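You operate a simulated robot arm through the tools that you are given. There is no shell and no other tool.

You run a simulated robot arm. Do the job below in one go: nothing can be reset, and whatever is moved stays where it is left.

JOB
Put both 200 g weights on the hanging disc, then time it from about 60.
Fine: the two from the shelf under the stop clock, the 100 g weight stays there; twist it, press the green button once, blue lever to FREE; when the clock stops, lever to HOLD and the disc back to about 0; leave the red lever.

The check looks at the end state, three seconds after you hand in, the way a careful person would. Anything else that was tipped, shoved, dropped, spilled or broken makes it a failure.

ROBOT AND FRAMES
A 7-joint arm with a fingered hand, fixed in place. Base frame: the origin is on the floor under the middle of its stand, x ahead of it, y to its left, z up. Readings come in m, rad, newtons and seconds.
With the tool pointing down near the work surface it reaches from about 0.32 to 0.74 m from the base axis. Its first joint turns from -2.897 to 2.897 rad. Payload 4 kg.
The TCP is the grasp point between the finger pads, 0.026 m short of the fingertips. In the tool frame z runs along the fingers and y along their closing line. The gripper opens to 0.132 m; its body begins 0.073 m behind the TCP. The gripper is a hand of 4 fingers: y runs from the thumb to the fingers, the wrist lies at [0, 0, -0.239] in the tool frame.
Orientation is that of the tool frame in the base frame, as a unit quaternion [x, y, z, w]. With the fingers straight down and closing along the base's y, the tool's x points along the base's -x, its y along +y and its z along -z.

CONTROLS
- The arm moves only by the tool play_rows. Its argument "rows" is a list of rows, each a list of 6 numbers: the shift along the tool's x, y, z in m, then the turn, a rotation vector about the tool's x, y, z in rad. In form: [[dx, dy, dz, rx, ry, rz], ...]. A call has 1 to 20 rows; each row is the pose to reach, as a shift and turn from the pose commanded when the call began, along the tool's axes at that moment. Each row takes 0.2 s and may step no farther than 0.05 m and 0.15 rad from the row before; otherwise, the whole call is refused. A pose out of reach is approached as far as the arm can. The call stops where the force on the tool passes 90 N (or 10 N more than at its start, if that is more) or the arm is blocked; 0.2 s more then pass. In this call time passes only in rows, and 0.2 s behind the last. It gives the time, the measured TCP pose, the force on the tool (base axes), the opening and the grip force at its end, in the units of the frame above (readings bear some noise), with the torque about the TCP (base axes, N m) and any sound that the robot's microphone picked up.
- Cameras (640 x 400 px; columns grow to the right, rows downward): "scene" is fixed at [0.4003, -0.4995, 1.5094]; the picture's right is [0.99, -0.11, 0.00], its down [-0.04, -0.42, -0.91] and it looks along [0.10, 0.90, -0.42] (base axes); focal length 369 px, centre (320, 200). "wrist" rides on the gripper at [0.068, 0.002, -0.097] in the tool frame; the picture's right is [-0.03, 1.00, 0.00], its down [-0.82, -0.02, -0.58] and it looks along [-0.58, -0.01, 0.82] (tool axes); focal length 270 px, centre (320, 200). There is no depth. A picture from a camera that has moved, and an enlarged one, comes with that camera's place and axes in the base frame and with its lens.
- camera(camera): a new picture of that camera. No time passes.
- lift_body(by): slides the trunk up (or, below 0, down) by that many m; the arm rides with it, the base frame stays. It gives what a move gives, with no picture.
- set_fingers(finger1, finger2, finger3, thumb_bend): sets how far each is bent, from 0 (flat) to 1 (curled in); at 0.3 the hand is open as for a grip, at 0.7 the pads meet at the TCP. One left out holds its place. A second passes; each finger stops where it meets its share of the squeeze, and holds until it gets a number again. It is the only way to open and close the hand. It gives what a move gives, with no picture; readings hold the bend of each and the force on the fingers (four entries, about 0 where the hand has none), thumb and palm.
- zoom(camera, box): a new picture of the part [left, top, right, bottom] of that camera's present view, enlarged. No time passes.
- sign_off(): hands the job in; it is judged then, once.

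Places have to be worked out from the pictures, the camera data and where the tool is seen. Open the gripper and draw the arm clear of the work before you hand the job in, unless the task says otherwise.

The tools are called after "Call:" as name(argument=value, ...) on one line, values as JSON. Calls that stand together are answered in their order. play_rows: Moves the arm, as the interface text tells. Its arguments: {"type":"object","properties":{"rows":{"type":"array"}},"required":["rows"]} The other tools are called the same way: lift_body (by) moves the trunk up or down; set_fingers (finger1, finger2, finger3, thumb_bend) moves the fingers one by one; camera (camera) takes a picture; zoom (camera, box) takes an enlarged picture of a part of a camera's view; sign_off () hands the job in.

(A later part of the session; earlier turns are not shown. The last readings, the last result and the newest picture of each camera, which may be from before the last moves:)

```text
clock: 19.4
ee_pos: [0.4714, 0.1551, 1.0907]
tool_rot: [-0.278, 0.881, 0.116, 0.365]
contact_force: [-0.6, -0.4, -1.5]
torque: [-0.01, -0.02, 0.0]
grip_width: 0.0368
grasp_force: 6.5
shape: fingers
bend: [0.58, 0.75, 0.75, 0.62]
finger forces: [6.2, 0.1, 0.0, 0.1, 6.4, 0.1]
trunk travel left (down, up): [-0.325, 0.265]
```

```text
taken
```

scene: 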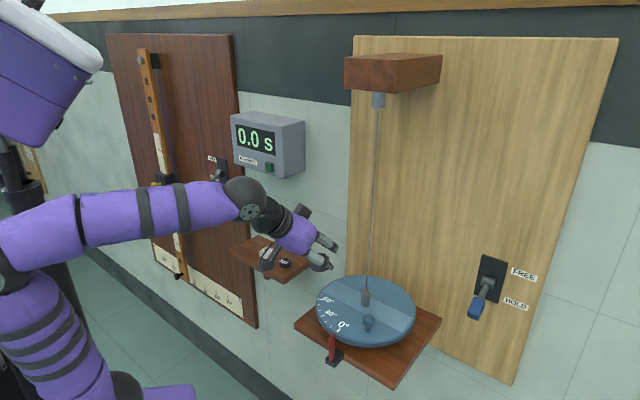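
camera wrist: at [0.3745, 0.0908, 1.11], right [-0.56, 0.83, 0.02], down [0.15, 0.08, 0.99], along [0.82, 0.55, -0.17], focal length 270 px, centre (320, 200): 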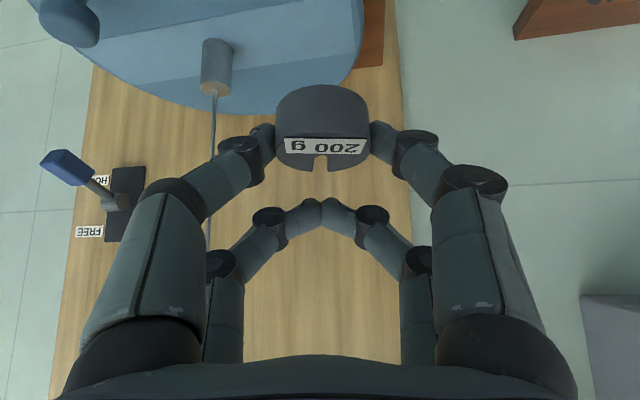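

The weight is still level above the left side of the disc, with hub, wire and knob in view. I'll zoom in on the hub and the disc edge to check the drop position before lowering.

Call:
zoom(camera="wrist", box=[20, 0, 400, 200])

Call:
zoom(camera="scene", box=[280, 220, 440, 350])

```text
1.68 times, centred on (210, 100) of wrist
camera zoom: at [0.3745, 0.0908, 1.11], right [-0.56, 0.83, 0.02], down [0.15, 0.08, 0.99], along [0.82, 0.55, -0.17], focal length 455 px, centre (505, 368)
```

zoom: 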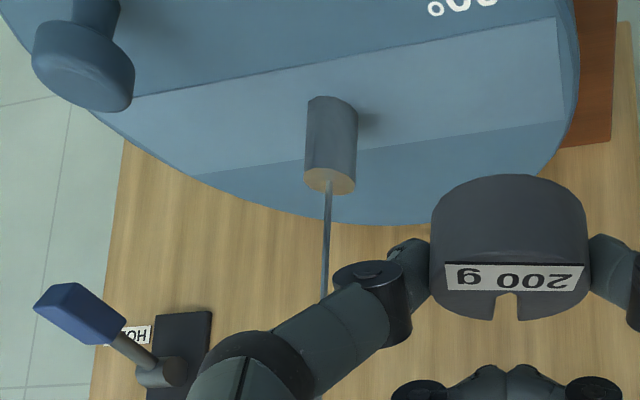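

```text
3.08 times, centred on (360, 285) of scene
camera zoom: at [0.4003, -0.4995, 1.5094], right [0.99, -0.11, 0.0], down [-0.04, -0.42, -0.91], along [0.1, 0.9, -0.42], focal length 1135 px, centre (197, -62)
```

zoom: 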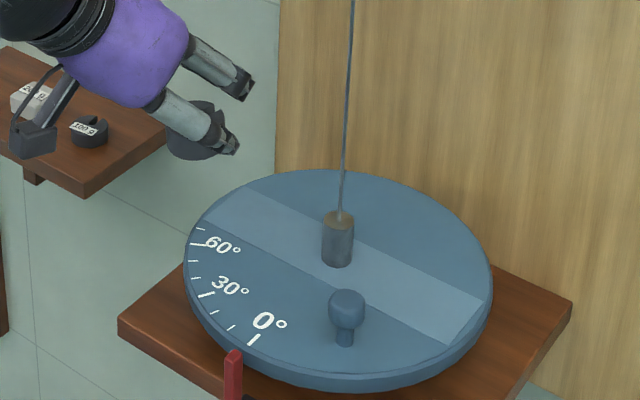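

The disc top comes out at z ≈ 0.960 and the hub at (0.567, 0.130) from this view too. I'll move in along the fingers to just above the left end of the light band, about 4 cm up.

Call:
play_rows(rows=[[0.0002, -0.0003, 0.02, 0, 0, 0], [0.0003, -0.0005, 0.04, 0, 0, 0], [0.0004, -0.0008, 0.06, 0, 0, 0], [0.0005, -0.001, 0.0713, 0, 0, 0]])

Call:
camera(camera="wrist")

Call:
zoom(camera="scene", box=[280, 220, 440, 350])

```text
clock: 20.4
ee_pos: [0.5101, 0.1826, 1.0402]
tool_rot: [-0.278, 0.881, 0.115, 0.365]
contact_force: [-0.2, 0.0, -1.9]
torque: [-0.01, -0.06, -0.01]
grip_width: 0.0369
grasp_force: 6.4
shape: fingers
bend: [0.58, 0.75, 0.75, 0.62]
finger forces: [6.4, 0.0, 0.1, 0.0, 6.6, 0.1]
trunk travel left (down, up): [-0.325, 0.265]
```

```text
taken
camera wrist: at [0.4142, 0.1178, 1.0589], right [-0.56, 0.83, 0.02], down [0.15, 0.08, 0.99], along [0.82, 0.55, -0.17], focal length 270 px, centre (320, 200)
```

wrist: 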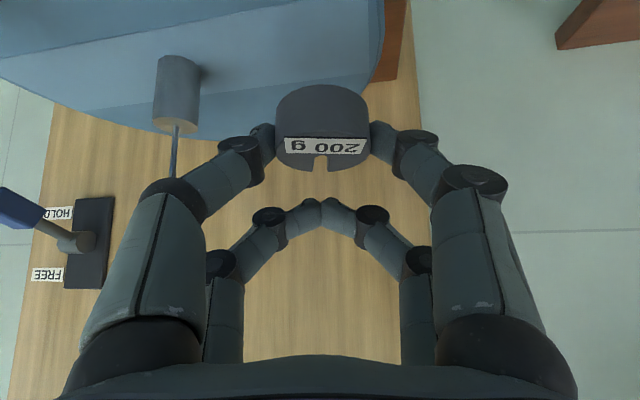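

```text
3.08 times, centred on (360, 285) of scene
camera zoom: at [0.4003, -0.4995, 1.5094], right [0.99, -0.11, 0.0], down [-0.04, -0.42, -0.91], along [0.1, 0.9, -0.42], focal length 1135 px, centre (197, -62)
```

zoom: 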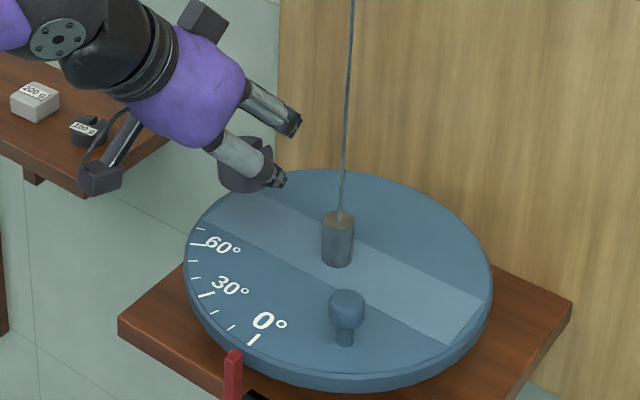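

The weight hangs over the left end of the band, clear of wire and hub. I'll lower straight down by 2.8 cm and check.

Call:
play_rows(rows=[[0.007, 0, 0.007, 0, 0, 0], [0.014, 0, 0.014, 0, 0, 0], [0.0198, 0, 0.0198, 0, 0, 0]])

Call:
zoom(camera="wrist", box=[120, 0, 440, 200])

Call:
zoom(camera="scene", box=[320, 240, 400, 310])

```text
clock: 21.2
ee_pos: [0.5121, 0.1829, 1.0112]
tool_rot: [-0.278, 0.881, 0.115, 0.364]
contact_force: [-0.8, 0.1, -2.0]
torque: [-0.04, -0.03, -0.01]
grip_width: 0.037
grasp_force: 6.5
shape: fingers
bend: [0.58, 0.75, 0.75, 0.62]
finger forces: [6.4, 0.1, 0.1, 0.0, 6.6, 0.1]
trunk travel left (down, up): [-0.325, 0.265]
```

```text
2.00 times, centred on (280, 100) of wrist
camera zoom: at [0.4146, 0.1182, 1.0313], right [-0.56, 0.83, 0.02], down [0.15, 0.08, 0.99], along [0.82, 0.55, -0.17], focal length 541 px, centre (400, 400)
```

zoom: 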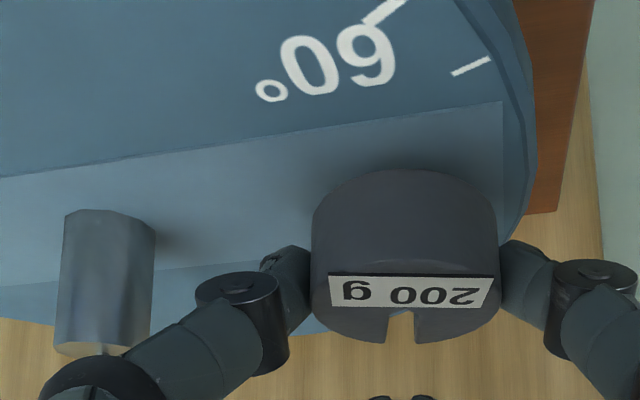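

```text
5.71 times, centred on (360, 275) of scene
camera zoom: at [0.4003, -0.4995, 1.5094], right [0.99, -0.11, 0.0], down [-0.04, -0.42, -0.91], along [0.1, 0.9, -0.42], focal length 2108 px, centre (91, -229)
```

zoom: 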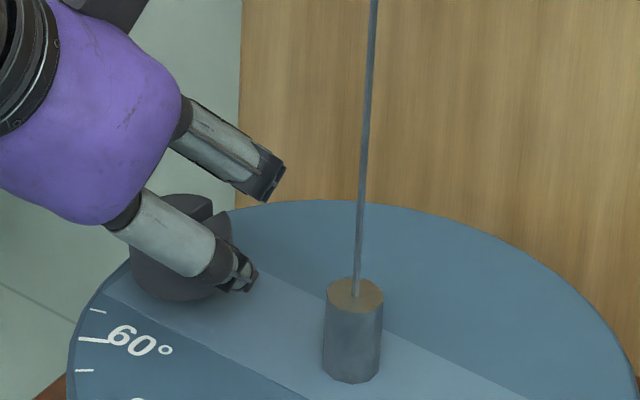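

The weight is about 8 mm above the disc, in the band, a little close to the rim. I'll shift it 3 mm toward the hub and lower another 5 mm.

Call:
play_rows(rows=[[-0.0004, -0.003, 0.0004, 0, 0, 0], [0.0014, -0.003, 0.0022, 0, 0, 0], [0.0032, -0.003, 0.004, 0, 0, 0]])

Call:
zoom(camera="scene", box=[320, 240, 400, 310])

```text
clock: 22.0
ee_pos: [0.5155, 0.1814, 1.006]
tool_rot: [-0.278, 0.881, 0.116, 0.365]
contact_force: [0.5, -0.1, -2.2]
torque: [-0.01, -0.02, 0.02]
grip_width: 0.0368
grasp_force: 6.7
shape: fingers
bend: [0.58, 0.75, 0.75, 0.62]
finger forces: [6.4, 0.0, 0.0, 0.0, 6.6, 0.1]
trunk travel left (down, up): [-0.325, 0.265]
```

```text
5.71 times, centred on (360, 275) of scene
camera zoom: at [0.4003, -0.4995, 1.5094], right [0.99, -0.11, 0.0], down [-0.04, -0.42, -0.91], along [0.1, 0.9, -0.42], focal length 2108 px, centre (91, -229)
```

zoom: 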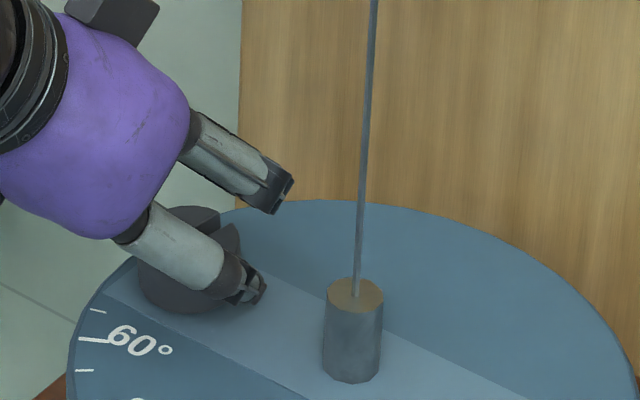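

No contact yet; the force reading is still just the weight hanging. I'll lower 2 mm at a time.

Call:
play_rows(rows=[[0.0014, 0, 0.0014, 0, 0, 0]])

Call:
play_rows(rows=[[0.001, 0, 0.001, 0, 0, 0]])

```text
clock: 22.4
ee_pos: [0.5149, 0.1792, 1.0044]
tool_rot: [-0.278, 0.881, 0.115, 0.365]
contact_force: [-0.1, 0.1, -2.5]
torque: [0.01, -0.01, -0.03]
grip_width: 0.0371
grasp_force: 6.9
shape: fingers
bend: [0.58, 0.75, 0.75, 0.62]
finger forces: [6.4, 0.0, 0.0, 0.1, 6.6, 0.1]
trunk travel left (down, up): [-0.325, 0.265]
```

```text
clock: 22.8
ee_pos: [0.5147, 0.1805, 1.0017]
tool_rot: [-0.278, 0.881, 0.115, 0.365]
contact_force: [-0.9, 0.3, -1.2]
torque: [-0.01, -0.01, -0.02]
grip_width: 0.0368
grasp_force: 6.0
shape: fingers
bend: [0.58, 0.75, 0.75, 0.62]
finger forces: [6.5, 0.1, 0.1, 0.1, 6.5, 0.1]
trunk travel left (down, up): [-0.325, 0.265]
```

The reading is easing slightly. I'll continue down in 1 mm steps.

Call:
play_rows(rows=[[0.0007, 0, 0.0007, 0, 0, 0]])

Call:
play_rows(rows=[[0.0007, 0, 0.0007, 0, 0, 0]])

Call:
zoom(camera="scene", box=[320, 240, 400, 310])

Call:
zoom(camera="wrist", box=[120, 0, 440, 200])

```text
clock: 23.2
ee_pos: [0.5144, 0.1804, 1.0022]
tool_rot: [-0.278, 0.881, 0.115, 0.366]
contact_force: [-0.2, -0.4, -2.3]
torque: [-0.01, -0.05, 0.02]
grip_width: 0.037
grasp_force: 6.1
shape: fingers
bend: [0.58, 0.75, 0.75, 0.62]
finger forces: [6.4, 0.0, 0.0, 0.0, 6.5, 0.0]
trunk travel left (down, up): [-0.325, 0.265]
```

```text
clock: 23.6
ee_pos: [0.5146, 0.1802, 1.0006]
tool_rot: [-0.278, 0.881, 0.115, 0.365]
contact_force: [-0.5, -0.2, -1.6]
torque: [-0.03, -0.02, -0.03]
grip_width: 0.0368
grasp_force: 6.2
shape: fingers
bend: [0.58, 0.75, 0.75, 0.62]
finger forces: [6.4, 0.0, 0.0, 0.0, 6.6, 0.0]
trunk travel left (down, up): [-0.325, 0.265]
```

```text
5.71 times, centred on (360, 275) of scene
camera zoom: at [0.4003, -0.4995, 1.5094], right [0.99, -0.11, 0.0], down [-0.04, -0.42, -0.91], along [0.1, 0.9, -0.42], focal length 2108 px, centre (91, -229)
```

zoom: 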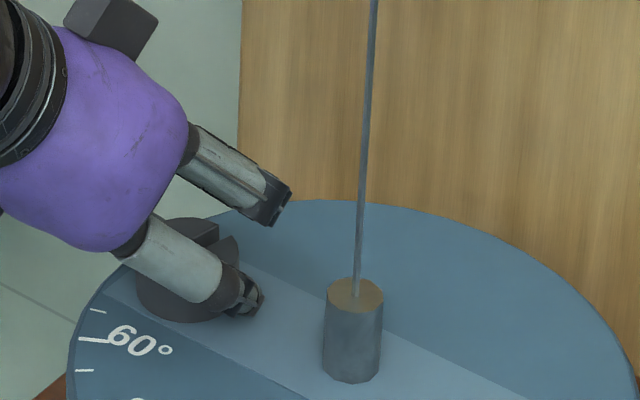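

```text
2.00 times, centred on (280, 100) of wrist
camera zoom: at [0.4171, 0.1164, 1.0207], right [-0.56, 0.83, 0.02], down [0.15, 0.08, 0.99], along [0.82, 0.55, -0.17], focal length 541 px, centre (400, 400)
```

zoom: 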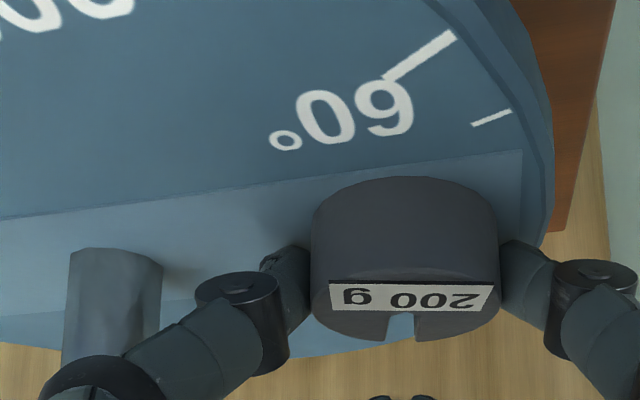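

The weight still hangs (about −2 N) and the base shadow is narrowing. I'll keep lowering in 1 mm steps.

Call:
play_rows(rows=[[0.0007, 0, 0.0007, 0, 0, 0]])

Call:
play_rows(rows=[[0.0007, 0, 0.0007, 0, 0, 0]])

Call:
play_rows(rows=[[0.0007, 0, 0.0007, 0, 0, 0]])

```text
clock: 24.0
ee_pos: [0.5142, 0.1813, 0.9994]
tool_rot: [-0.278, 0.881, 0.116, 0.365]
contact_force: [0.3, -0.1, -0.9]
torque: [0.02, 0.0, 0.02]
grip_width: 0.0369
grasp_force: 5.9
shape: fingers
bend: [0.58, 0.75, 0.75, 0.62]
finger forces: [6.4, 0.1, 0.2, 0.1, 6.7, 0.0]
trunk travel left (down, up): [-0.325, 0.265]
```

```text
clock: 24.4
ee_pos: [0.5143, 0.1804, 0.9994]
tool_rot: [-0.278, 0.881, 0.116, 0.366]
contact_force: [-0.1, -0.8, -0.5]
torque: [0.01, -0.01, 0.01]
grip_width: 0.0367
grasp_force: 7.0
shape: fingers
bend: [0.58, 0.75, 0.75, 0.62]
finger forces: [6.2, 0.0, 0.0, 0.0, 6.8, 0.0]
trunk travel left (down, up): [-0.325, 0.265]
```

```text
clock: 24.8
ee_pos: [0.5137, 0.1814, 0.9987]
tool_rot: [-0.277, 0.881, 0.115, 0.367]
contact_force: [1.5, 0.0, 4.0]
torque: [0.02, 0.0, -0.02]
grip_width: 0.0372
grasp_force: 8.1
shape: fingers
bend: [0.58, 0.75, 0.75, 0.62]
finger forces: [8.8, 0.0, 0.0, 0.0, 7.5, 0.1]
trunk travel left (down, up): [-0.325, 0.265]
```

It has touched down (+4 N at TCP z 0.999). I'll open the thumb and finger 1 just enough to release, with more opening on the side away from the hub.

Call:
set_fingers(finger1=0.52, thumb_bend=0.54)

Call:
zoom(camera="wrist", box=[120, 0, 440, 200])

Call:
zoom(camera="scene", box=[320, 240, 400, 310])

```text
clock: 25.8
ee_pos: [0.5125, 0.1802, 1.0003]
tool_rot: [-0.277, 0.881, 0.115, 0.366]
contact_force: [2.1, -1.4, 10.9]
torque: [0.26, 0.03, -0.05]
grip_width: 0.049
grasp_force: 6.0
shape: fingers
bend: [0.56, 0.75, 0.75, 0.54]
finger forces: [10.9, 0.1, 0.0, 0.0, 0.5, 0.1]
trunk travel left (down, up): [-0.325, 0.265]
```

```text
2.00 times, centred on (280, 100) of wrist
camera zoom: at [0.4166, 0.1162, 1.0189], right [-0.56, 0.83, 0.02], down [0.15, 0.08, 0.99], along [0.82, 0.55, -0.17], focal length 541 px, centre (400, 400)
```

zoom: 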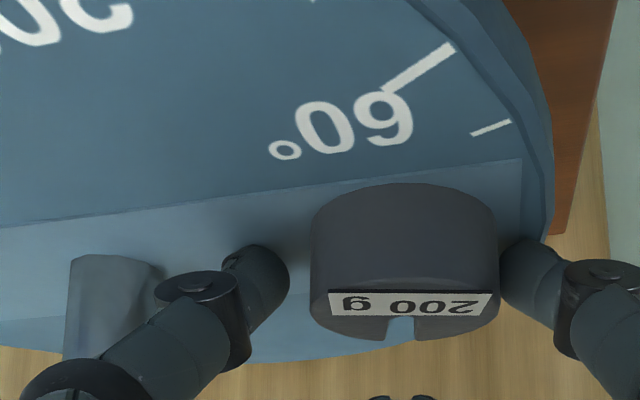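

```text
5.71 times, centred on (360, 275) of scene
camera zoom: at [0.4003, -0.4995, 1.5094], right [0.99, -0.11, 0.0], down [-0.04, -0.42, -0.91], along [0.1, 0.9, -0.42], focal length 2108 px, centre (91, -229)
```

zoom: 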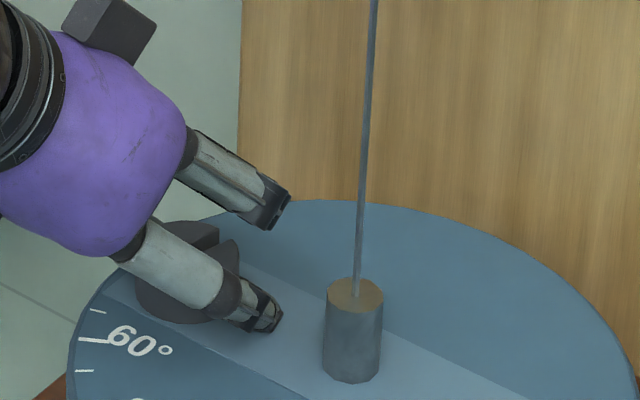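

The thumb is off, but finger 1's tip is pressing on the disc (11 N). I'll raise 3 mm straight up so it can finish opening.

Call:
play_rows(rows=[[-0.001, 0, -0.001, 0, 0, 0], [-0.0021, 0, -0.0021, 0, 0, 0]])

Call:
set_fingers(finger1=0.51, thumb_bend=0.54)

Call:
zoom(camera="wrist", box=[120, 0, 440, 200])

```text
clock: 26.4
ee_pos: [0.5134, 0.1802, 0.9996]
tool_rot: [-0.278, 0.882, 0.114, 0.364]
contact_force: [0.1, 0.0, 0.6]
torque: [0.01, 0.0, 0.03]
grip_width: 0.0557
grasp_force: 0.0
shape: fingers
bend: [0.52, 0.75, 0.75, 0.54]
finger forces: [0.0, 0.1, 0.1, 0.0, 0.1, 0.1]
trunk travel left (down, up): [-0.325, 0.265]
```

```text
clock: 27.4
ee_pos: [0.5143, 0.1792, 1.0016]
tool_rot: [-0.277, 0.881, 0.115, 0.365]
contact_force: [-0.1, -0.8, -0.2]
torque: [0.03, -0.03, 0.0]
grip_width: 0.0573
grasp_force: 0.1
shape: fingers
bend: [0.51, 0.75, 0.75, 0.54]
finger forces: [0.0, 0.0, 0.1, 0.1, 0.0, 0.0]
trunk travel left (down, up): [-0.325, 0.265]
```

```text
2.00 times, centred on (280, 100) of wrist
camera zoom: at [0.4167, 0.1159, 1.0211], right [-0.56, 0.83, 0.02], down [0.15, 0.08, 0.99], along [0.82, 0.55, -0.17], focal length 541 px, centre (400, 400)
```

zoom: 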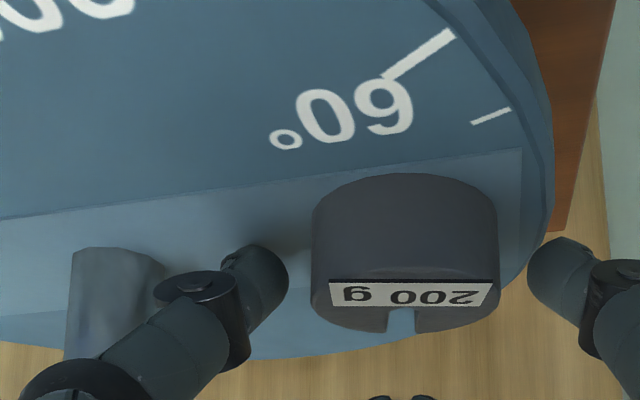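

Both digits are clear of the weight (5–7 mm gaps) and the forces are zero. I'll back out along the fingers, up and away from the disc.

Call:
play_rows(rows=[[0, 0, -0.01, 0, 0, 0], [0, 0, -0.025, 0, 0, 0], [0, 0, -0.045, 0, 0, 0], [0, 0, -0.075, 0, 0, 0], [0, 0, -0.11, 0, 0, 0], [0, 0, -0.13, 0, 0, 0]])

Call:
camera(camera="wrist")

Call:
zoom(camera="scene", box=[280, 220, 440, 350])

```text
clock: 28.8
ee_pos: [0.4385, 0.1272, 1.0938]
tool_rot: [-0.278, 0.881, 0.115, 0.364]
contact_force: [-0.3, 0.6, 0.4]
torque: [-0.02, -0.01, -0.07]
grip_width: 0.0573
grasp_force: 0.1
shape: fingers
bend: [0.51, 0.75, 0.75, 0.54]
finger forces: [0.1, 0.0, 0.0, 0.0, 0.0, 0.0]
trunk travel left (down, up): [-0.325, 0.265]
```

```text
taken
camera wrist: at [0.3414, 0.0629, 1.1135], right [-0.56, 0.83, 0.02], down [0.15, 0.08, 0.99], along [0.82, 0.55, -0.17], focal length 270 px, centre (320, 200)
```

wrist: 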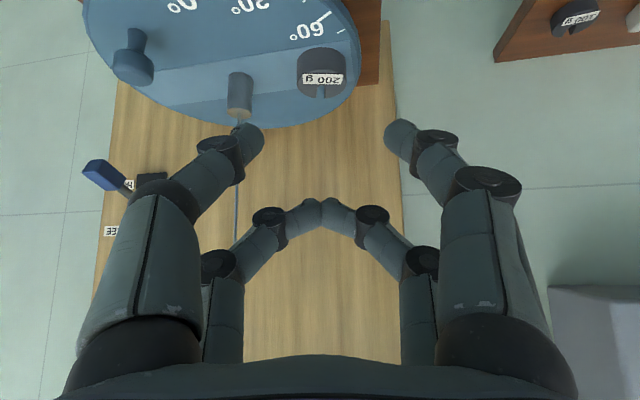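

```text
3.08 times, centred on (360, 285) of scene
camera zoom: at [0.4003, -0.4995, 1.5094], right [0.99, -0.11, 0.0], down [-0.04, -0.42, -0.91], along [0.1, 0.9, -0.42], focal length 1135 px, centre (197, -62)
```

zoom: 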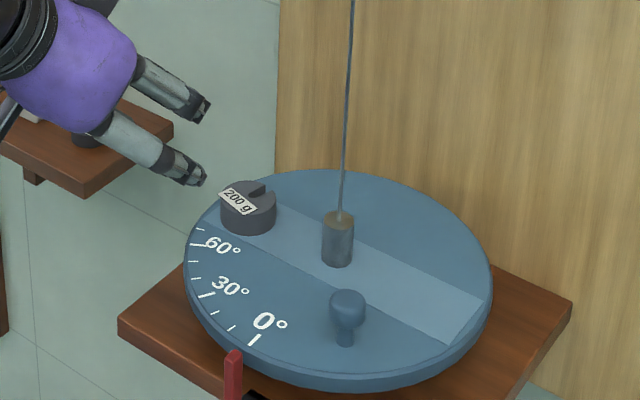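

The round weight rests flat at the left end of the band, with the disc still at 0. Next I'll reset the pincer and return to a stand-off in front of the white block.

Call:
set_fingers(finger1=0.51, thumb_bend=0.51)

Call:
play_rows(rows=[[0.0042, 0.0362, 0.0118, -0.0137, 0, -0.0137], [0.0084, 0.0724, 0.0236, -0.0274, 0, -0.0274], [0.0125, 0.1086, 0.0355, -0.0411, 0, -0.0411], [0.0167, 0.1448, 0.0473, -0.0548, 0, -0.0548], [0.0209, 0.181, 0.0591, -0.0686, 0, -0.0686], [0.0251, 0.2172, 0.0709, -0.0823, 0, -0.0823], [0.0292, 0.2534, 0.0828, -0.096, 0, -0.096], [0.0334, 0.2896, 0.0946, -0.1097, 0, -0.1097], [0.0376, 0.3258, 0.1064, -0.1234, 0, -0.1234]])

Call:
camera(camera="wrist")

Call:
zoom(camera="scene", box=[200, 200, 320, 290])

```text
clock: 29.8
ee_pos: [0.4379, 0.1275, 1.0942]
tool_rot: [-0.278, 0.881, 0.115, 0.365]
contact_force: [0.4, -0.7, -0.2]
torque: [0.0, -0.01, -0.05]
grip_width: 0.0619
grasp_force: 0.1
shape: fingers
bend: [0.51, 0.75, 0.75, 0.51]
finger forces: [0.0, 0.1, 0.0, 0.0, 0.1, 0.1]
trunk travel left (down, up): [-0.325, 0.265]
```

```text
clock: 31.8
ee_pos: [0.2914, 0.4215, 0.9918]
tool_rot: [-0.354, 0.854, 0.146, 0.353]
contact_force: [-0.4, -1.0, -1.0]
torque: [-0.02, 0.02, 0.0]
grip_width: 0.0618
grasp_force: 0.0
shape: fingers
bend: [0.51, 0.75, 0.75, 0.51]
finger forces: [0.0, 0.0, 0.1, 0.0, 0.1, 0.0]
trunk travel left (down, up): [-0.325, 0.265]
```

```text
taken
camera wrist: at [0.2071, 0.3416, 1.0113], right [-0.69, 0.72, 0.02], down [0.13, 0.1, 0.99], along [0.71, 0.69, -0.17], focal length 270 px, centre (320, 200)
```

wrist: 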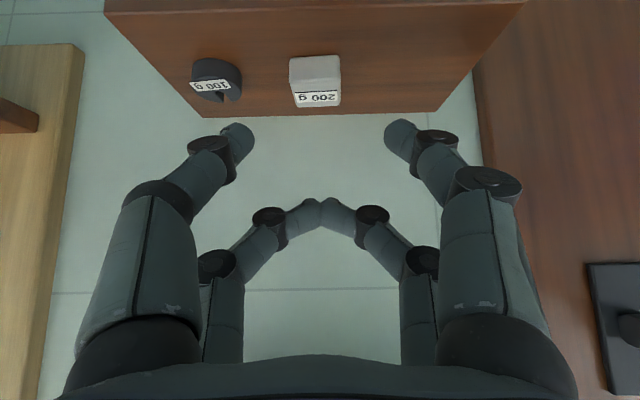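

```text
4.44 times, centred on (260, 245) of scene
camera zoom: at [0.4003, -0.4995, 1.5094], right [0.99, -0.11, 0.0], down [-0.04, -0.42, -0.91], along [0.1, 0.9, -0.42], focal length 1640 px, centre (587, 0)
```

zoom: 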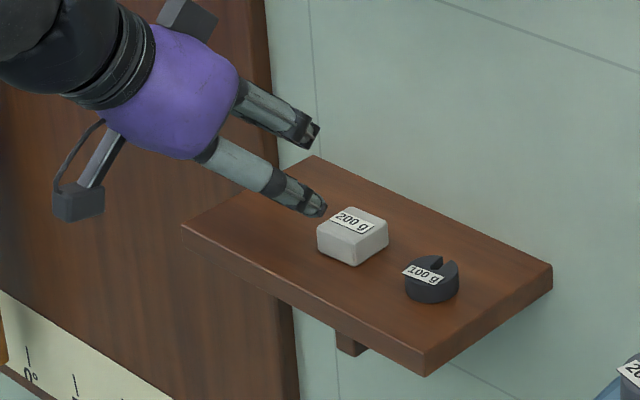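

The block is nearly centred. I'll zoom in to measure its width and lateral offset precisely.

Call:
zoom(camera="wrist", box=[170, 30, 370, 150])

```text
3.20 times, centred on (270, 90) of wrist
camera zoom: at [0.2071, 0.3416, 1.0113], right [-0.69, 0.72, 0.02], down [0.13, 0.1, 0.99], along [0.71, 0.69, -0.17], focal length 865 px, centre (480, 552)
```

zoom: 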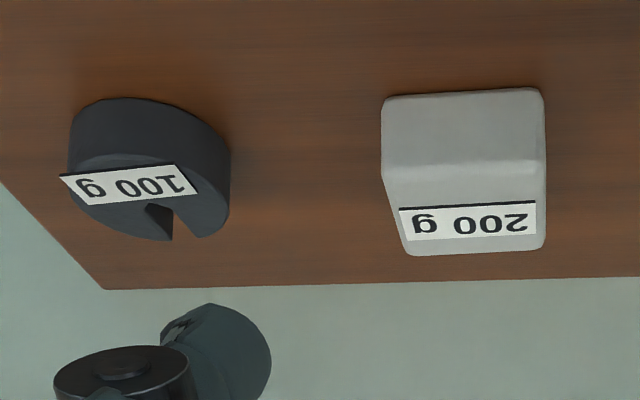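

The block is about 36 mm wide, slightly yawed, and about 2 mm to the thumb side. I'll correct for that, advance halfway and check.

Call:
play_rows(rows=[[-0.0003, -0.001, 0.017, 0, 0, 0], [-0.0006, -0.0015, 0.034, 0, 0, 0], [-0.0008, -0.002, 0.0508, 0, 0, 0]])

Call:
camera(camera="wrist")

Call:
zoom(camera="scene", box=[230, 225, 310, 285])

```text
clock: 32.6
ee_pos: [0.3177, 0.4466, 0.9557]
tool_rot: [-0.353, 0.854, 0.146, 0.354]
contact_force: [0.7, -0.1, 0.1]
torque: [0.0, -0.01, -0.01]
grip_width: 0.062
grasp_force: 0.1
shape: fingers
bend: [0.51, 0.75, 0.75, 0.51]
finger forces: [0.0, 0.0, 0.0, 0.0, 0.0, 0.0]
trunk travel left (down, up): [-0.325, 0.265]
```

```text
taken
camera wrist: at [0.2339, 0.3665, 0.9762], right [-0.69, 0.72, 0.02], down [0.13, 0.1, 0.99], along [0.71, 0.69, -0.17], focal length 270 px, centre (320, 200)
```

wrist: 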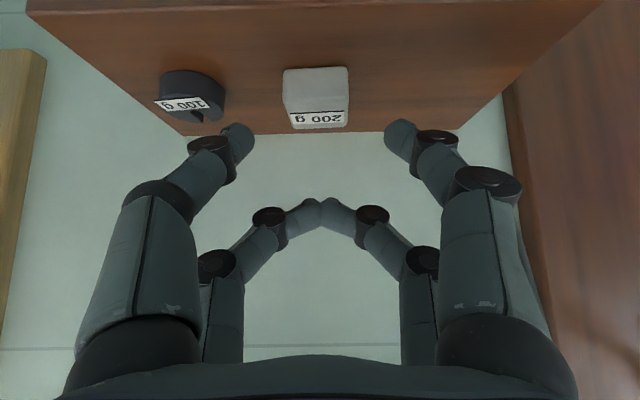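

```text
6.67 times, centred on (270, 255) of scene
camera zoom: at [0.4003, -0.4995, 1.5094], right [0.99, -0.11, 0.0], down [-0.04, -0.42, -0.91], along [0.1, 0.9, -0.42], focal length 2460 px, centre (653, -167)
```

zoom: 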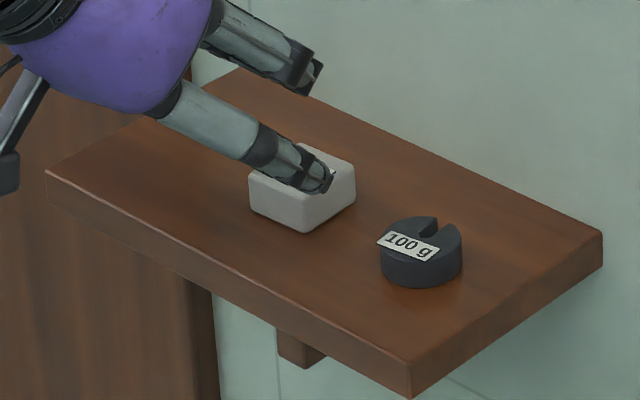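

The block is centred to within about 1 mm. I'll narrow the opening slightly to keep extra distance from the 100 g weight, then advance to the grasp depth just above the shelf.

Call:
set_fingers(finger1=0.53, thumb_bend=0.53)

Call:
play_rows(rows=[[0, -0.001, 0.012, 0, 0, 0], [0, -0.001, 0.024, 0, 0, 0], [0, -0.001, 0.036, 0, 0, 0]])

Call:
camera(camera="wrist")

Call:
zoom(camera="scene", box=[230, 225, 310, 285])

```text
clock: 33.6
ee_pos: [0.3173, 0.4464, 0.9569]
tool_rot: [-0.354, 0.854, 0.146, 0.353]
contact_force: [-0.2, 0.8, 0.5]
torque: [0.02, -0.01, 0.01]
grip_width: 0.0561
grasp_force: 0.1
shape: fingers
bend: [0.53, 0.75, 0.75, 0.53]
finger forces: [0.1, 0.0, 0.0, 0.0, 0.1, 0.0]
trunk travel left (down, up): [-0.325, 0.265]
```

```text
clock: 34.4
ee_pos: [0.3375, 0.4636, 0.9316]
tool_rot: [-0.353, 0.854, 0.146, 0.354]
contact_force: [-0.6, 0.3, 0.8]
torque: [0.03, 0.0, -0.02]
grip_width: 0.0565
grasp_force: 0.1
shape: fingers
bend: [0.53, 0.75, 0.75, 0.53]
finger forces: [0.1, 0.0, 0.1, 0.0, 0.1, 0.0]
trunk travel left (down, up): [-0.325, 0.265]
```

```text
taken
camera wrist: at [0.2536, 0.3834, 0.9506], right [-0.69, 0.72, 0.02], down [0.13, 0.1, 0.99], along [0.71, 0.69, -0.17], focal length 270 px, centre (320, 200)
```

wrist: 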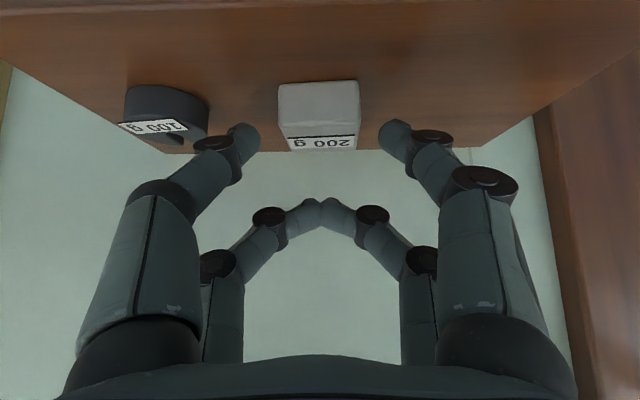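

```text
6.67 times, centred on (270, 255) of scene
camera zoom: at [0.4003, -0.4995, 1.5094], right [0.99, -0.11, 0.0], down [-0.04, -0.42, -0.91], along [0.1, 0.9, -0.42], focal length 2460 px, centre (653, -167)
```

zoom: 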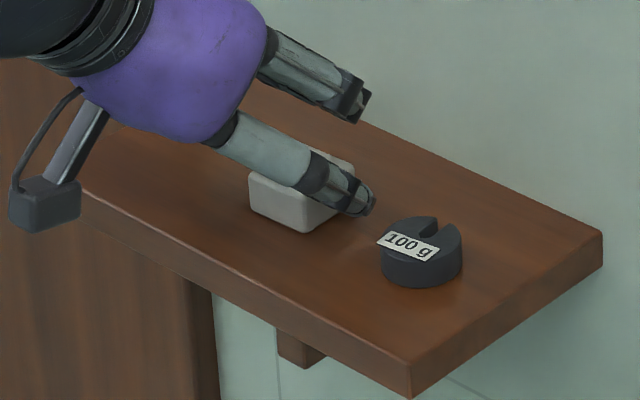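

The pincer straddles the block evenly. I'll take the last 13 mm to just above the shelf surface.

Call:
play_rows(rows=[[0, 0, 0.005, 0, 0, 0], [0, 0, 0.009, 0, 0, 0], [0, 0, 0.0125, 0, 0, 0]])

Call:
camera(camera="wrist")

Call:
zoom(camera="scene", box=[230, 225, 310, 285])

```text
clock: 35.2
ee_pos: [0.3432, 0.4709, 0.9222]
tool_rot: [-0.353, 0.854, 0.146, 0.354]
contact_force: [-0.4, 0.5, 0.1]
torque: [-0.02, -0.01, 0.02]
grip_width: 0.0563
grasp_force: 0.1
shape: fingers
bend: [0.53, 0.75, 0.75, 0.53]
finger forces: [0.0, 0.1, 0.0, 0.1, 0.0, 0.0]
trunk travel left (down, up): [-0.325, 0.265]
```

```text
taken
camera wrist: at [0.26, 0.3906, 0.9416], right [-0.69, 0.72, 0.02], down [0.13, 0.1, 0.99], along [0.71, 0.69, -0.17], focal length 270 px, centre (320, 200)
```

wrist: 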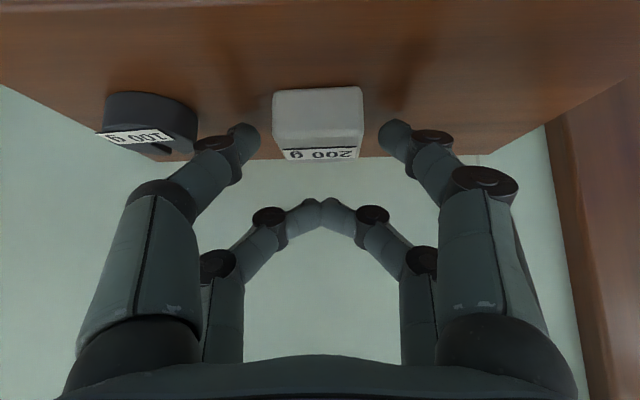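

```text
6.67 times, centred on (270, 255) of scene
camera zoom: at [0.4003, -0.4995, 1.5094], right [0.99, -0.11, 0.0], down [-0.04, -0.42, -0.91], along [0.1, 0.9, -0.42], focal length 2460 px, centre (653, -167)
```

zoom: 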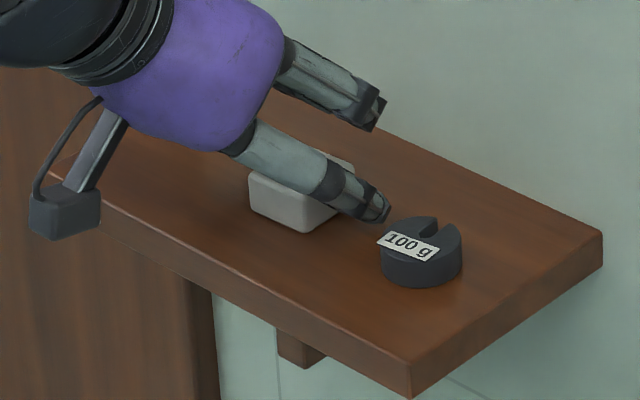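

The tips straddle the block with no contact and clear of the 100 g weight. I'll close the thumb and finger 1 on it.

Call:
set_fingers(finger1=0.68, thumb_bend=0.68)

Call:
camera(camera="wrist")

Call:
zoom(camera="scene", box=[230, 225, 310, 285])

```text
clock: 36.2
ee_pos: [0.3439, 0.4712, 0.9214]
tool_rot: [-0.353, 0.854, 0.146, 0.353]
contact_force: [0.3, 0.3, 0.0]
torque: [-0.03, 0.0, -0.01]
grip_width: 0.0323
grasp_force: 7.5
shape: fingers
bend: [0.59, 0.75, 0.75, 0.64]
finger forces: [7.1, 0.0, 0.0, 0.0, 7.6, 0.1]
trunk travel left (down, up): [-0.325, 0.265]
```

```text
taken
camera wrist: at [0.2601, 0.3905, 0.9415], right [-0.69, 0.72, 0.02], down [0.13, 0.1, 0.99], along [0.71, 0.69, -0.17], focal length 270 px, centre (320, 200)
```

wrist: 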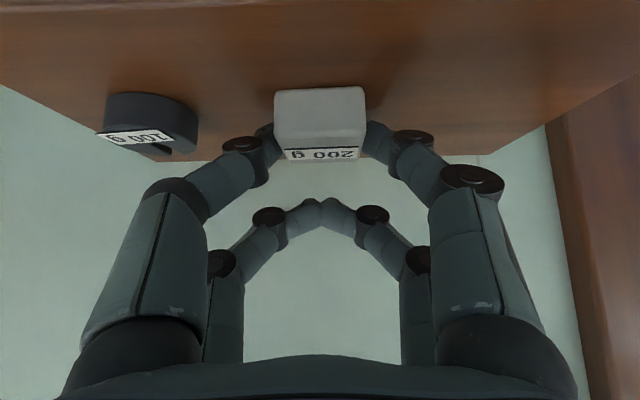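

```text
6.67 times, centred on (270, 255) of scene
camera zoom: at [0.4003, -0.4995, 1.5094], right [0.99, -0.11, 0.0], down [-0.04, -0.42, -0.91], along [0.1, 0.9, -0.42], focal length 2460 px, centre (653, -167)
```

zoom: 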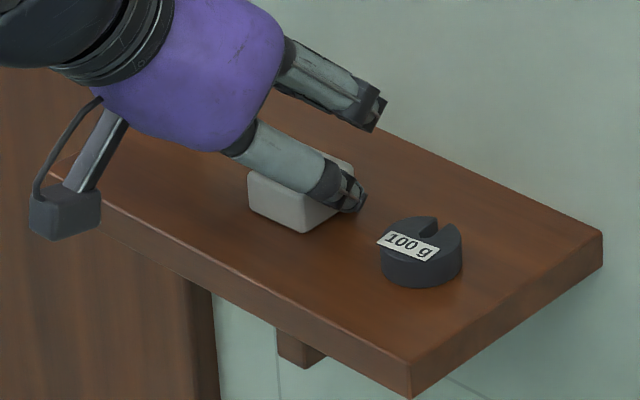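

The block is gripped with about 7.3 N on each digit. I'll lift slowly and check it stays level.

Call:
play_rows(rows=[[-0.0025, 0, -0.0025, 0, 0, 0], [-0.006, 0, -0.006, 0, 0, 0], [-0.012, 0, -0.012, 0, 0, 0], [-0.018, 0, -0.018, 0, 0, 0], [-0.0225, 0, -0.0225, 0, 0, 0]])

Call:
camera(camera="wrist")

Call:
zoom(camera="scene", box=[230, 215, 310, 275])

```text
clock: 37.4
ee_pos: [0.3433, 0.4696, 0.9539]
tool_rot: [-0.353, 0.854, 0.147, 0.353]
contact_force: [-1.0, -0.2, -2.0]
torque: [-0.01, 0.02, -0.01]
grip_width: 0.0321
grasp_force: 7.2
shape: fingers
bend: [0.59, 0.75, 0.75, 0.64]
finger forces: [7.1, 0.0, 0.0, 0.0, 7.1, 0.0]
trunk travel left (down, up): [-0.325, 0.265]
```

```text
taken
camera wrist: at [0.2594, 0.3905, 0.9738], right [-0.69, 0.72, 0.02], down [0.13, 0.11, 0.99], along [0.71, 0.69, -0.17], focal length 270 px, centre (320, 200)
```

wrist: 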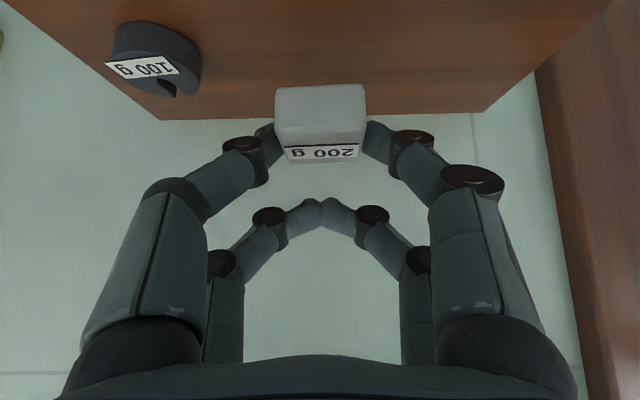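

```text
6.67 times, centred on (270, 245) of scene
camera zoom: at [0.4003, -0.4995, 1.5094], right [0.99, -0.11, 0.0], down [-0.04, -0.42, -0.91], along [0.1, 0.9, -0.42], focal length 2460 px, centre (653, -100)
```

zoom: 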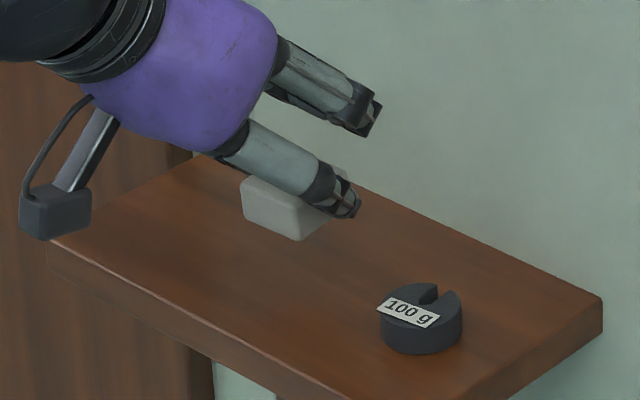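

The block is held level and the 100 g weight is untouched. I'll back out from under the clock, then go around the front of the disc at height, well away from the wire, to a stand-off for the right end of the band.

Call:
play_rows(rows=[[0, 0, -0.02, 0, 0, 0], [0, 0, -0.05, 0, 0, 0], [0, 0, -0.08, 0, 0, 0], [0, 0, -0.11, 0, 0, 0], [0, 0, -0.14, 0, 0, 0], [0, 0, -0.15, 0, 0, 0]])

Call:
play_rows(rows=[[0.0032, -0.0172, -0.006, -0.0062, 0, -0.0062], [0.0095, -0.0517, -0.0181, -0.0185, 0, -0.0185], [0.0158, -0.0861, -0.0301, -0.0309, 0, -0.0309], [0.0222, -0.1206, -0.0422, -0.0432, 0, -0.0432], [0.0285, -0.155, -0.0542, -0.0555, 0, -0.0555], [0.0348, -0.1895, -0.0663, -0.0679, 0, -0.0679], [0.0411, -0.2239, -0.0783, -0.0802, 0, -0.0802], [0.0475, -0.2584, -0.0904, -0.0926, 0, -0.0926], [0.0538, -0.2928, -0.1024, -0.1049, 0, -0.1049], [0.0601, -0.3273, -0.1145, -0.1172, 0, -0.1172], [0.0633, -0.3445, -0.1205, -0.1234, 0, -0.1234]])

Call:
camera(camera="wrist")

Call:
camera(camera="scene")

```text
clock: 38.8
ee_pos: [0.2689, 0.3953, 1.0592]
tool_rot: [-0.354, 0.853, 0.147, 0.353]
contact_force: [0.6, -0.8, -1.4]
torque: [0.02, -0.03, -0.01]
grip_width: 0.0322
grasp_force: 7.6
shape: fingers
bend: [0.59, 0.75, 0.75, 0.64]
finger forces: [7.0, 0.0, 0.1, 0.0, 7.1, 0.0]
trunk travel left (down, up): [-0.325, 0.265]
```

```text
clock: 41.2
ee_pos: [0.4201, 0.0584, 1.099]
tool_rot: [-0.427, 0.819, 0.176, 0.339]
contact_force: [-0.4, -0.1, -1.5]
torque: [-0.01, -0.03, 0.01]
grip_width: 0.032
grasp_force: 7.0
shape: fingers
bend: [0.59, 0.75, 0.75, 0.64]
finger forces: [7.0, 0.0, 0.0, 0.1, 7.0, 0.1]
trunk travel left (down, up): [-0.325, 0.265]
```

```text
taken
camera wrist: at [0.3513, -0.0332, 1.1193], right [-0.81, 0.59, 0.02], down [0.11, 0.13, 0.99], along [0.58, 0.8, -0.17], focal length 270 px, centre (320, 200)
```

wrist: 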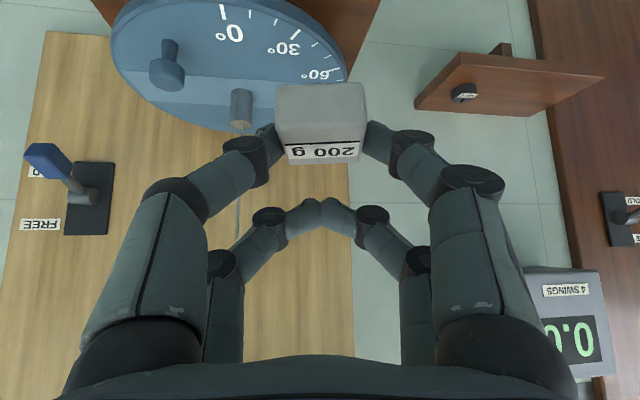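

```text
taken
```

scene: 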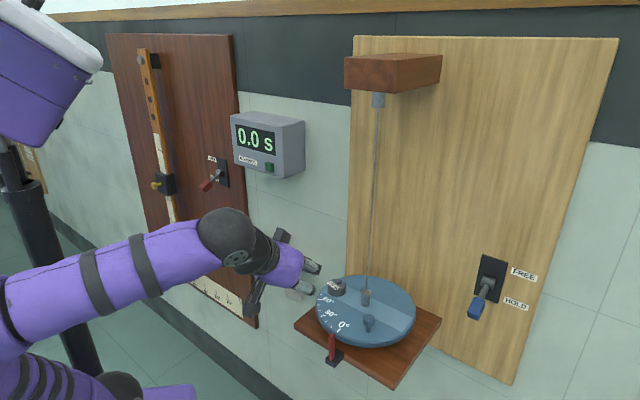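

Everything is as planned. I'll continue sideways to the stand-off in front of the right end of the band.

Call:
play_rows(rows=[[-0.0043, -0.0194, 0.0061, 0, 0, 0], [-0.0115, -0.0518, 0.0162, 0, 0, 0], [-0.0186, -0.0842, 0.0263, 0, 0, 0], [-0.0258, -0.1166, 0.0365, 0, 0, 0], [-0.033, -0.1489, 0.0466, 0, 0, 0], [-0.0344, -0.1554, 0.0486, 0, 0, 0]])

Call:
camera(camera="wrist")

Call:
zoom(camera="scene", box=[280, 220, 480, 380])

```text
clock: 42.6
ee_pos: [0.5841, 0.0183, 1.088]
tool_rot: [-0.426, 0.82, 0.177, 0.339]
contact_force: [0.7, -0.7, -2.2]
torque: [0.02, -0.01, 0.0]
grip_width: 0.0319
grasp_force: 6.6
shape: fingers
bend: [0.59, 0.75, 0.75, 0.64]
finger forces: [7.2, 0.0, 0.0, 0.1, 7.1, 0.0]
trunk travel left (down, up): [-0.325, 0.265]
```

```text
taken
camera wrist: at [0.5147, -0.0744, 1.1091], right [-0.81, 0.59, 0.02], down [0.11, 0.13, 0.99], along [0.58, 0.8, -0.17], focal length 270 px, centre (320, 200)
```

wrist: 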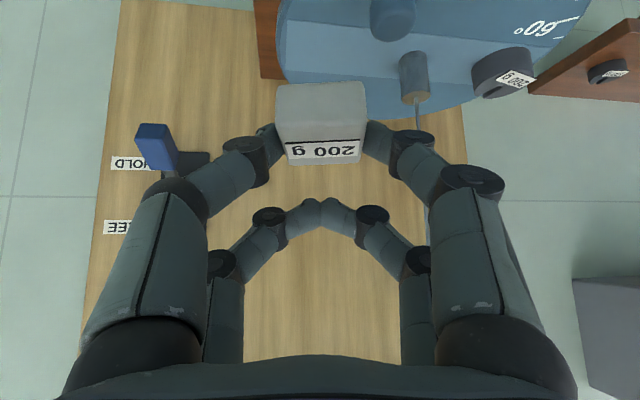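

```text
2.50 times, centred on (380, 300) of scene
camera zoom: at [0.4003, -0.4995, 1.5094], right [0.99, -0.11, 0.0], down [-0.04, -0.42, -0.91], along [0.1, 0.9, -0.42], focal length 922 px, centre (170, -50)
```

zoom: 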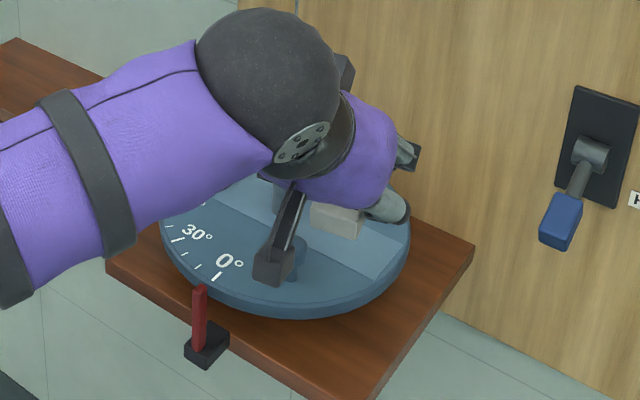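

The block is at the stand-off, clear of knob and wire. I'll move in along the fingers by 8 cm and look again before setting it down.

Call:
play_rows(rows=[[0, 0, 0.02, 0, 0, 0], [0, 0, 0.04, 0, 0, 0], [0, 0, 0.06, 0, 0, 0], [0, 0, 0.08, 0, 0, 0]])

Call:
camera(camera="wrist")

Call:
zoom(camera="scene", box=[280, 220, 480, 380])

```text
clock: 43.6
ee_pos: [0.6154, 0.0657, 1.0322]
tool_rot: [-0.427, 0.819, 0.177, 0.339]
contact_force: [0.6, 0.3, -2.5]
torque: [0.01, -0.02, 0.02]
grip_width: 0.032
grasp_force: 6.5
shape: fingers
bend: [0.59, 0.75, 0.75, 0.64]
finger forces: [7.0, 0.0, 0.0, 0.0, 7.1, 0.1]
trunk travel left (down, up): [-0.325, 0.265]
```

```text
taken
camera wrist: at [0.5465, -0.0279, 1.0517], right [-0.81, 0.59, 0.02], down [0.11, 0.13, 0.99], along [0.58, 0.8, -0.17], focal length 270 px, centre (320, 200)
```

wrist: 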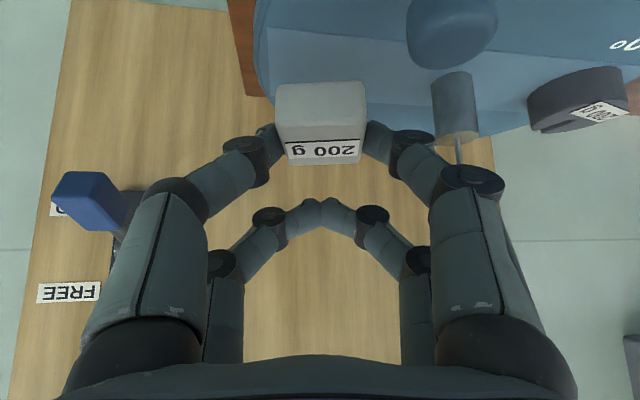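

```text
2.50 times, centred on (380, 300) of scene
camera zoom: at [0.4003, -0.4995, 1.5094], right [0.99, -0.11, 0.0], down [-0.04, -0.42, -0.91], along [0.1, 0.9, -0.42], focal length 922 px, centre (170, -50)
```

zoom: 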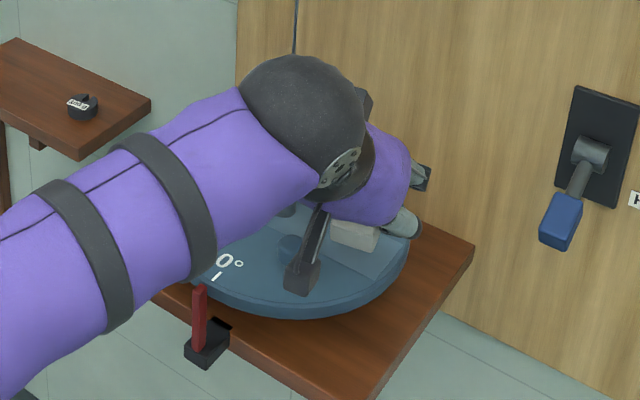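

The block is over the right end of the band, and the finger knuckles look clear of the hub and wire. I'll lower to about 1 cm above the disc at the target spot opposite the round weight.

Call:
play_rows(rows=[[0.0021, -0.0001, 0.0079, 0, 0, 0], [0.0041, -0.0003, 0.0159, 0, 0, 0], [0.0062, -0.0004, 0.0238, 0, 0, 0]])

Call:
camera(camera="wrist")

Call:
zoom(camera="wrist", box=[220, 0, 600, 220])

Call:
zoom(camera="scene", box=[330, 250, 430, 340])

```text
clock: 44.4
ee_pos: [0.621, 0.0756, 1.0106]
tool_rot: [-0.427, 0.82, 0.176, 0.339]
contact_force: [0.2, 0.4, -1.3]
torque: [-0.01, 0.0, 0.02]
grip_width: 0.032
grasp_force: 6.9
shape: fingers
bend: [0.59, 0.75, 0.75, 0.64]
finger forces: [7.2, 0.0, 0.0, 0.0, 7.1, 0.0]
trunk travel left (down, up): [-0.325, 0.265]
```

```text
taken
camera wrist: at [0.5532, -0.0179, 1.0311], right [-0.81, 0.59, 0.02], down [0.11, 0.13, 0.99], along [0.58, 0.8, -0.17], focal length 270 px, centre (320, 200)
```

wrist: 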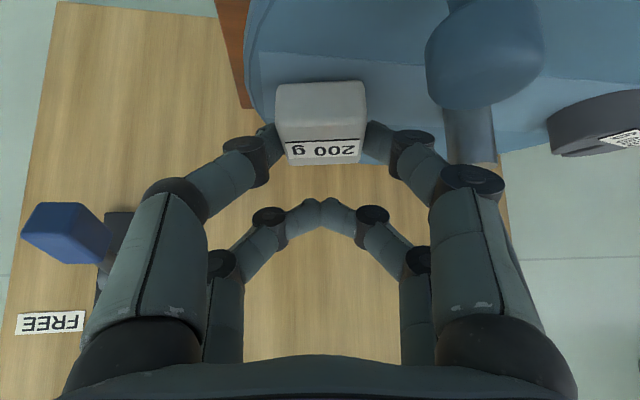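

```text
1.68 times, centred on (410, 110) of wrist
camera zoom: at [0.5532, -0.0179, 1.0311], right [-0.81, 0.59, 0.02], down [0.11, 0.13, 0.99], along [0.58, 0.8, -0.17], focal length 455 px, centre (168, 352)
```

zoom: 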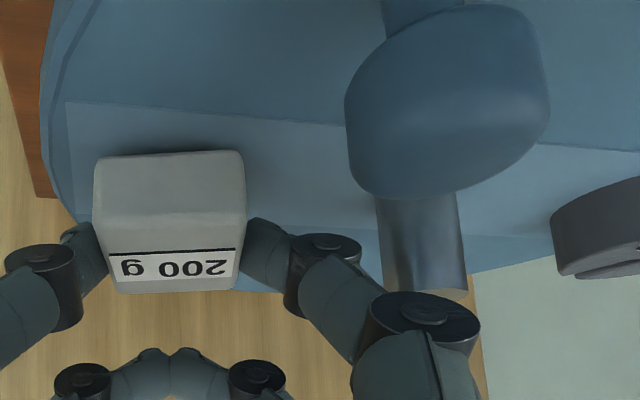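

```text
4.44 times, centred on (380, 295) of scene
camera zoom: at [0.4003, -0.4995, 1.5094], right [0.99, -0.11, 0.0], down [-0.04, -0.42, -0.91], along [0.1, 0.9, -0.42], focal length 1640 px, centre (53, -222)
```

zoom: 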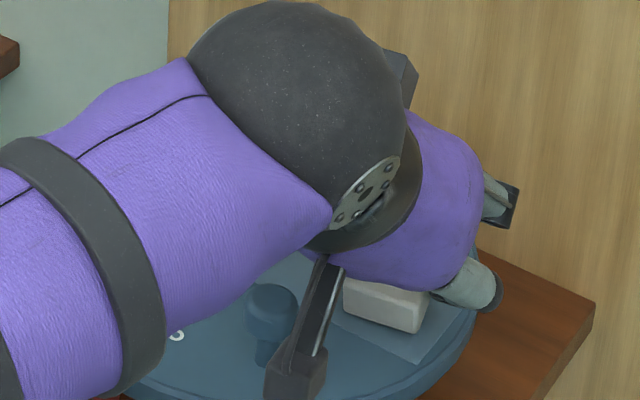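

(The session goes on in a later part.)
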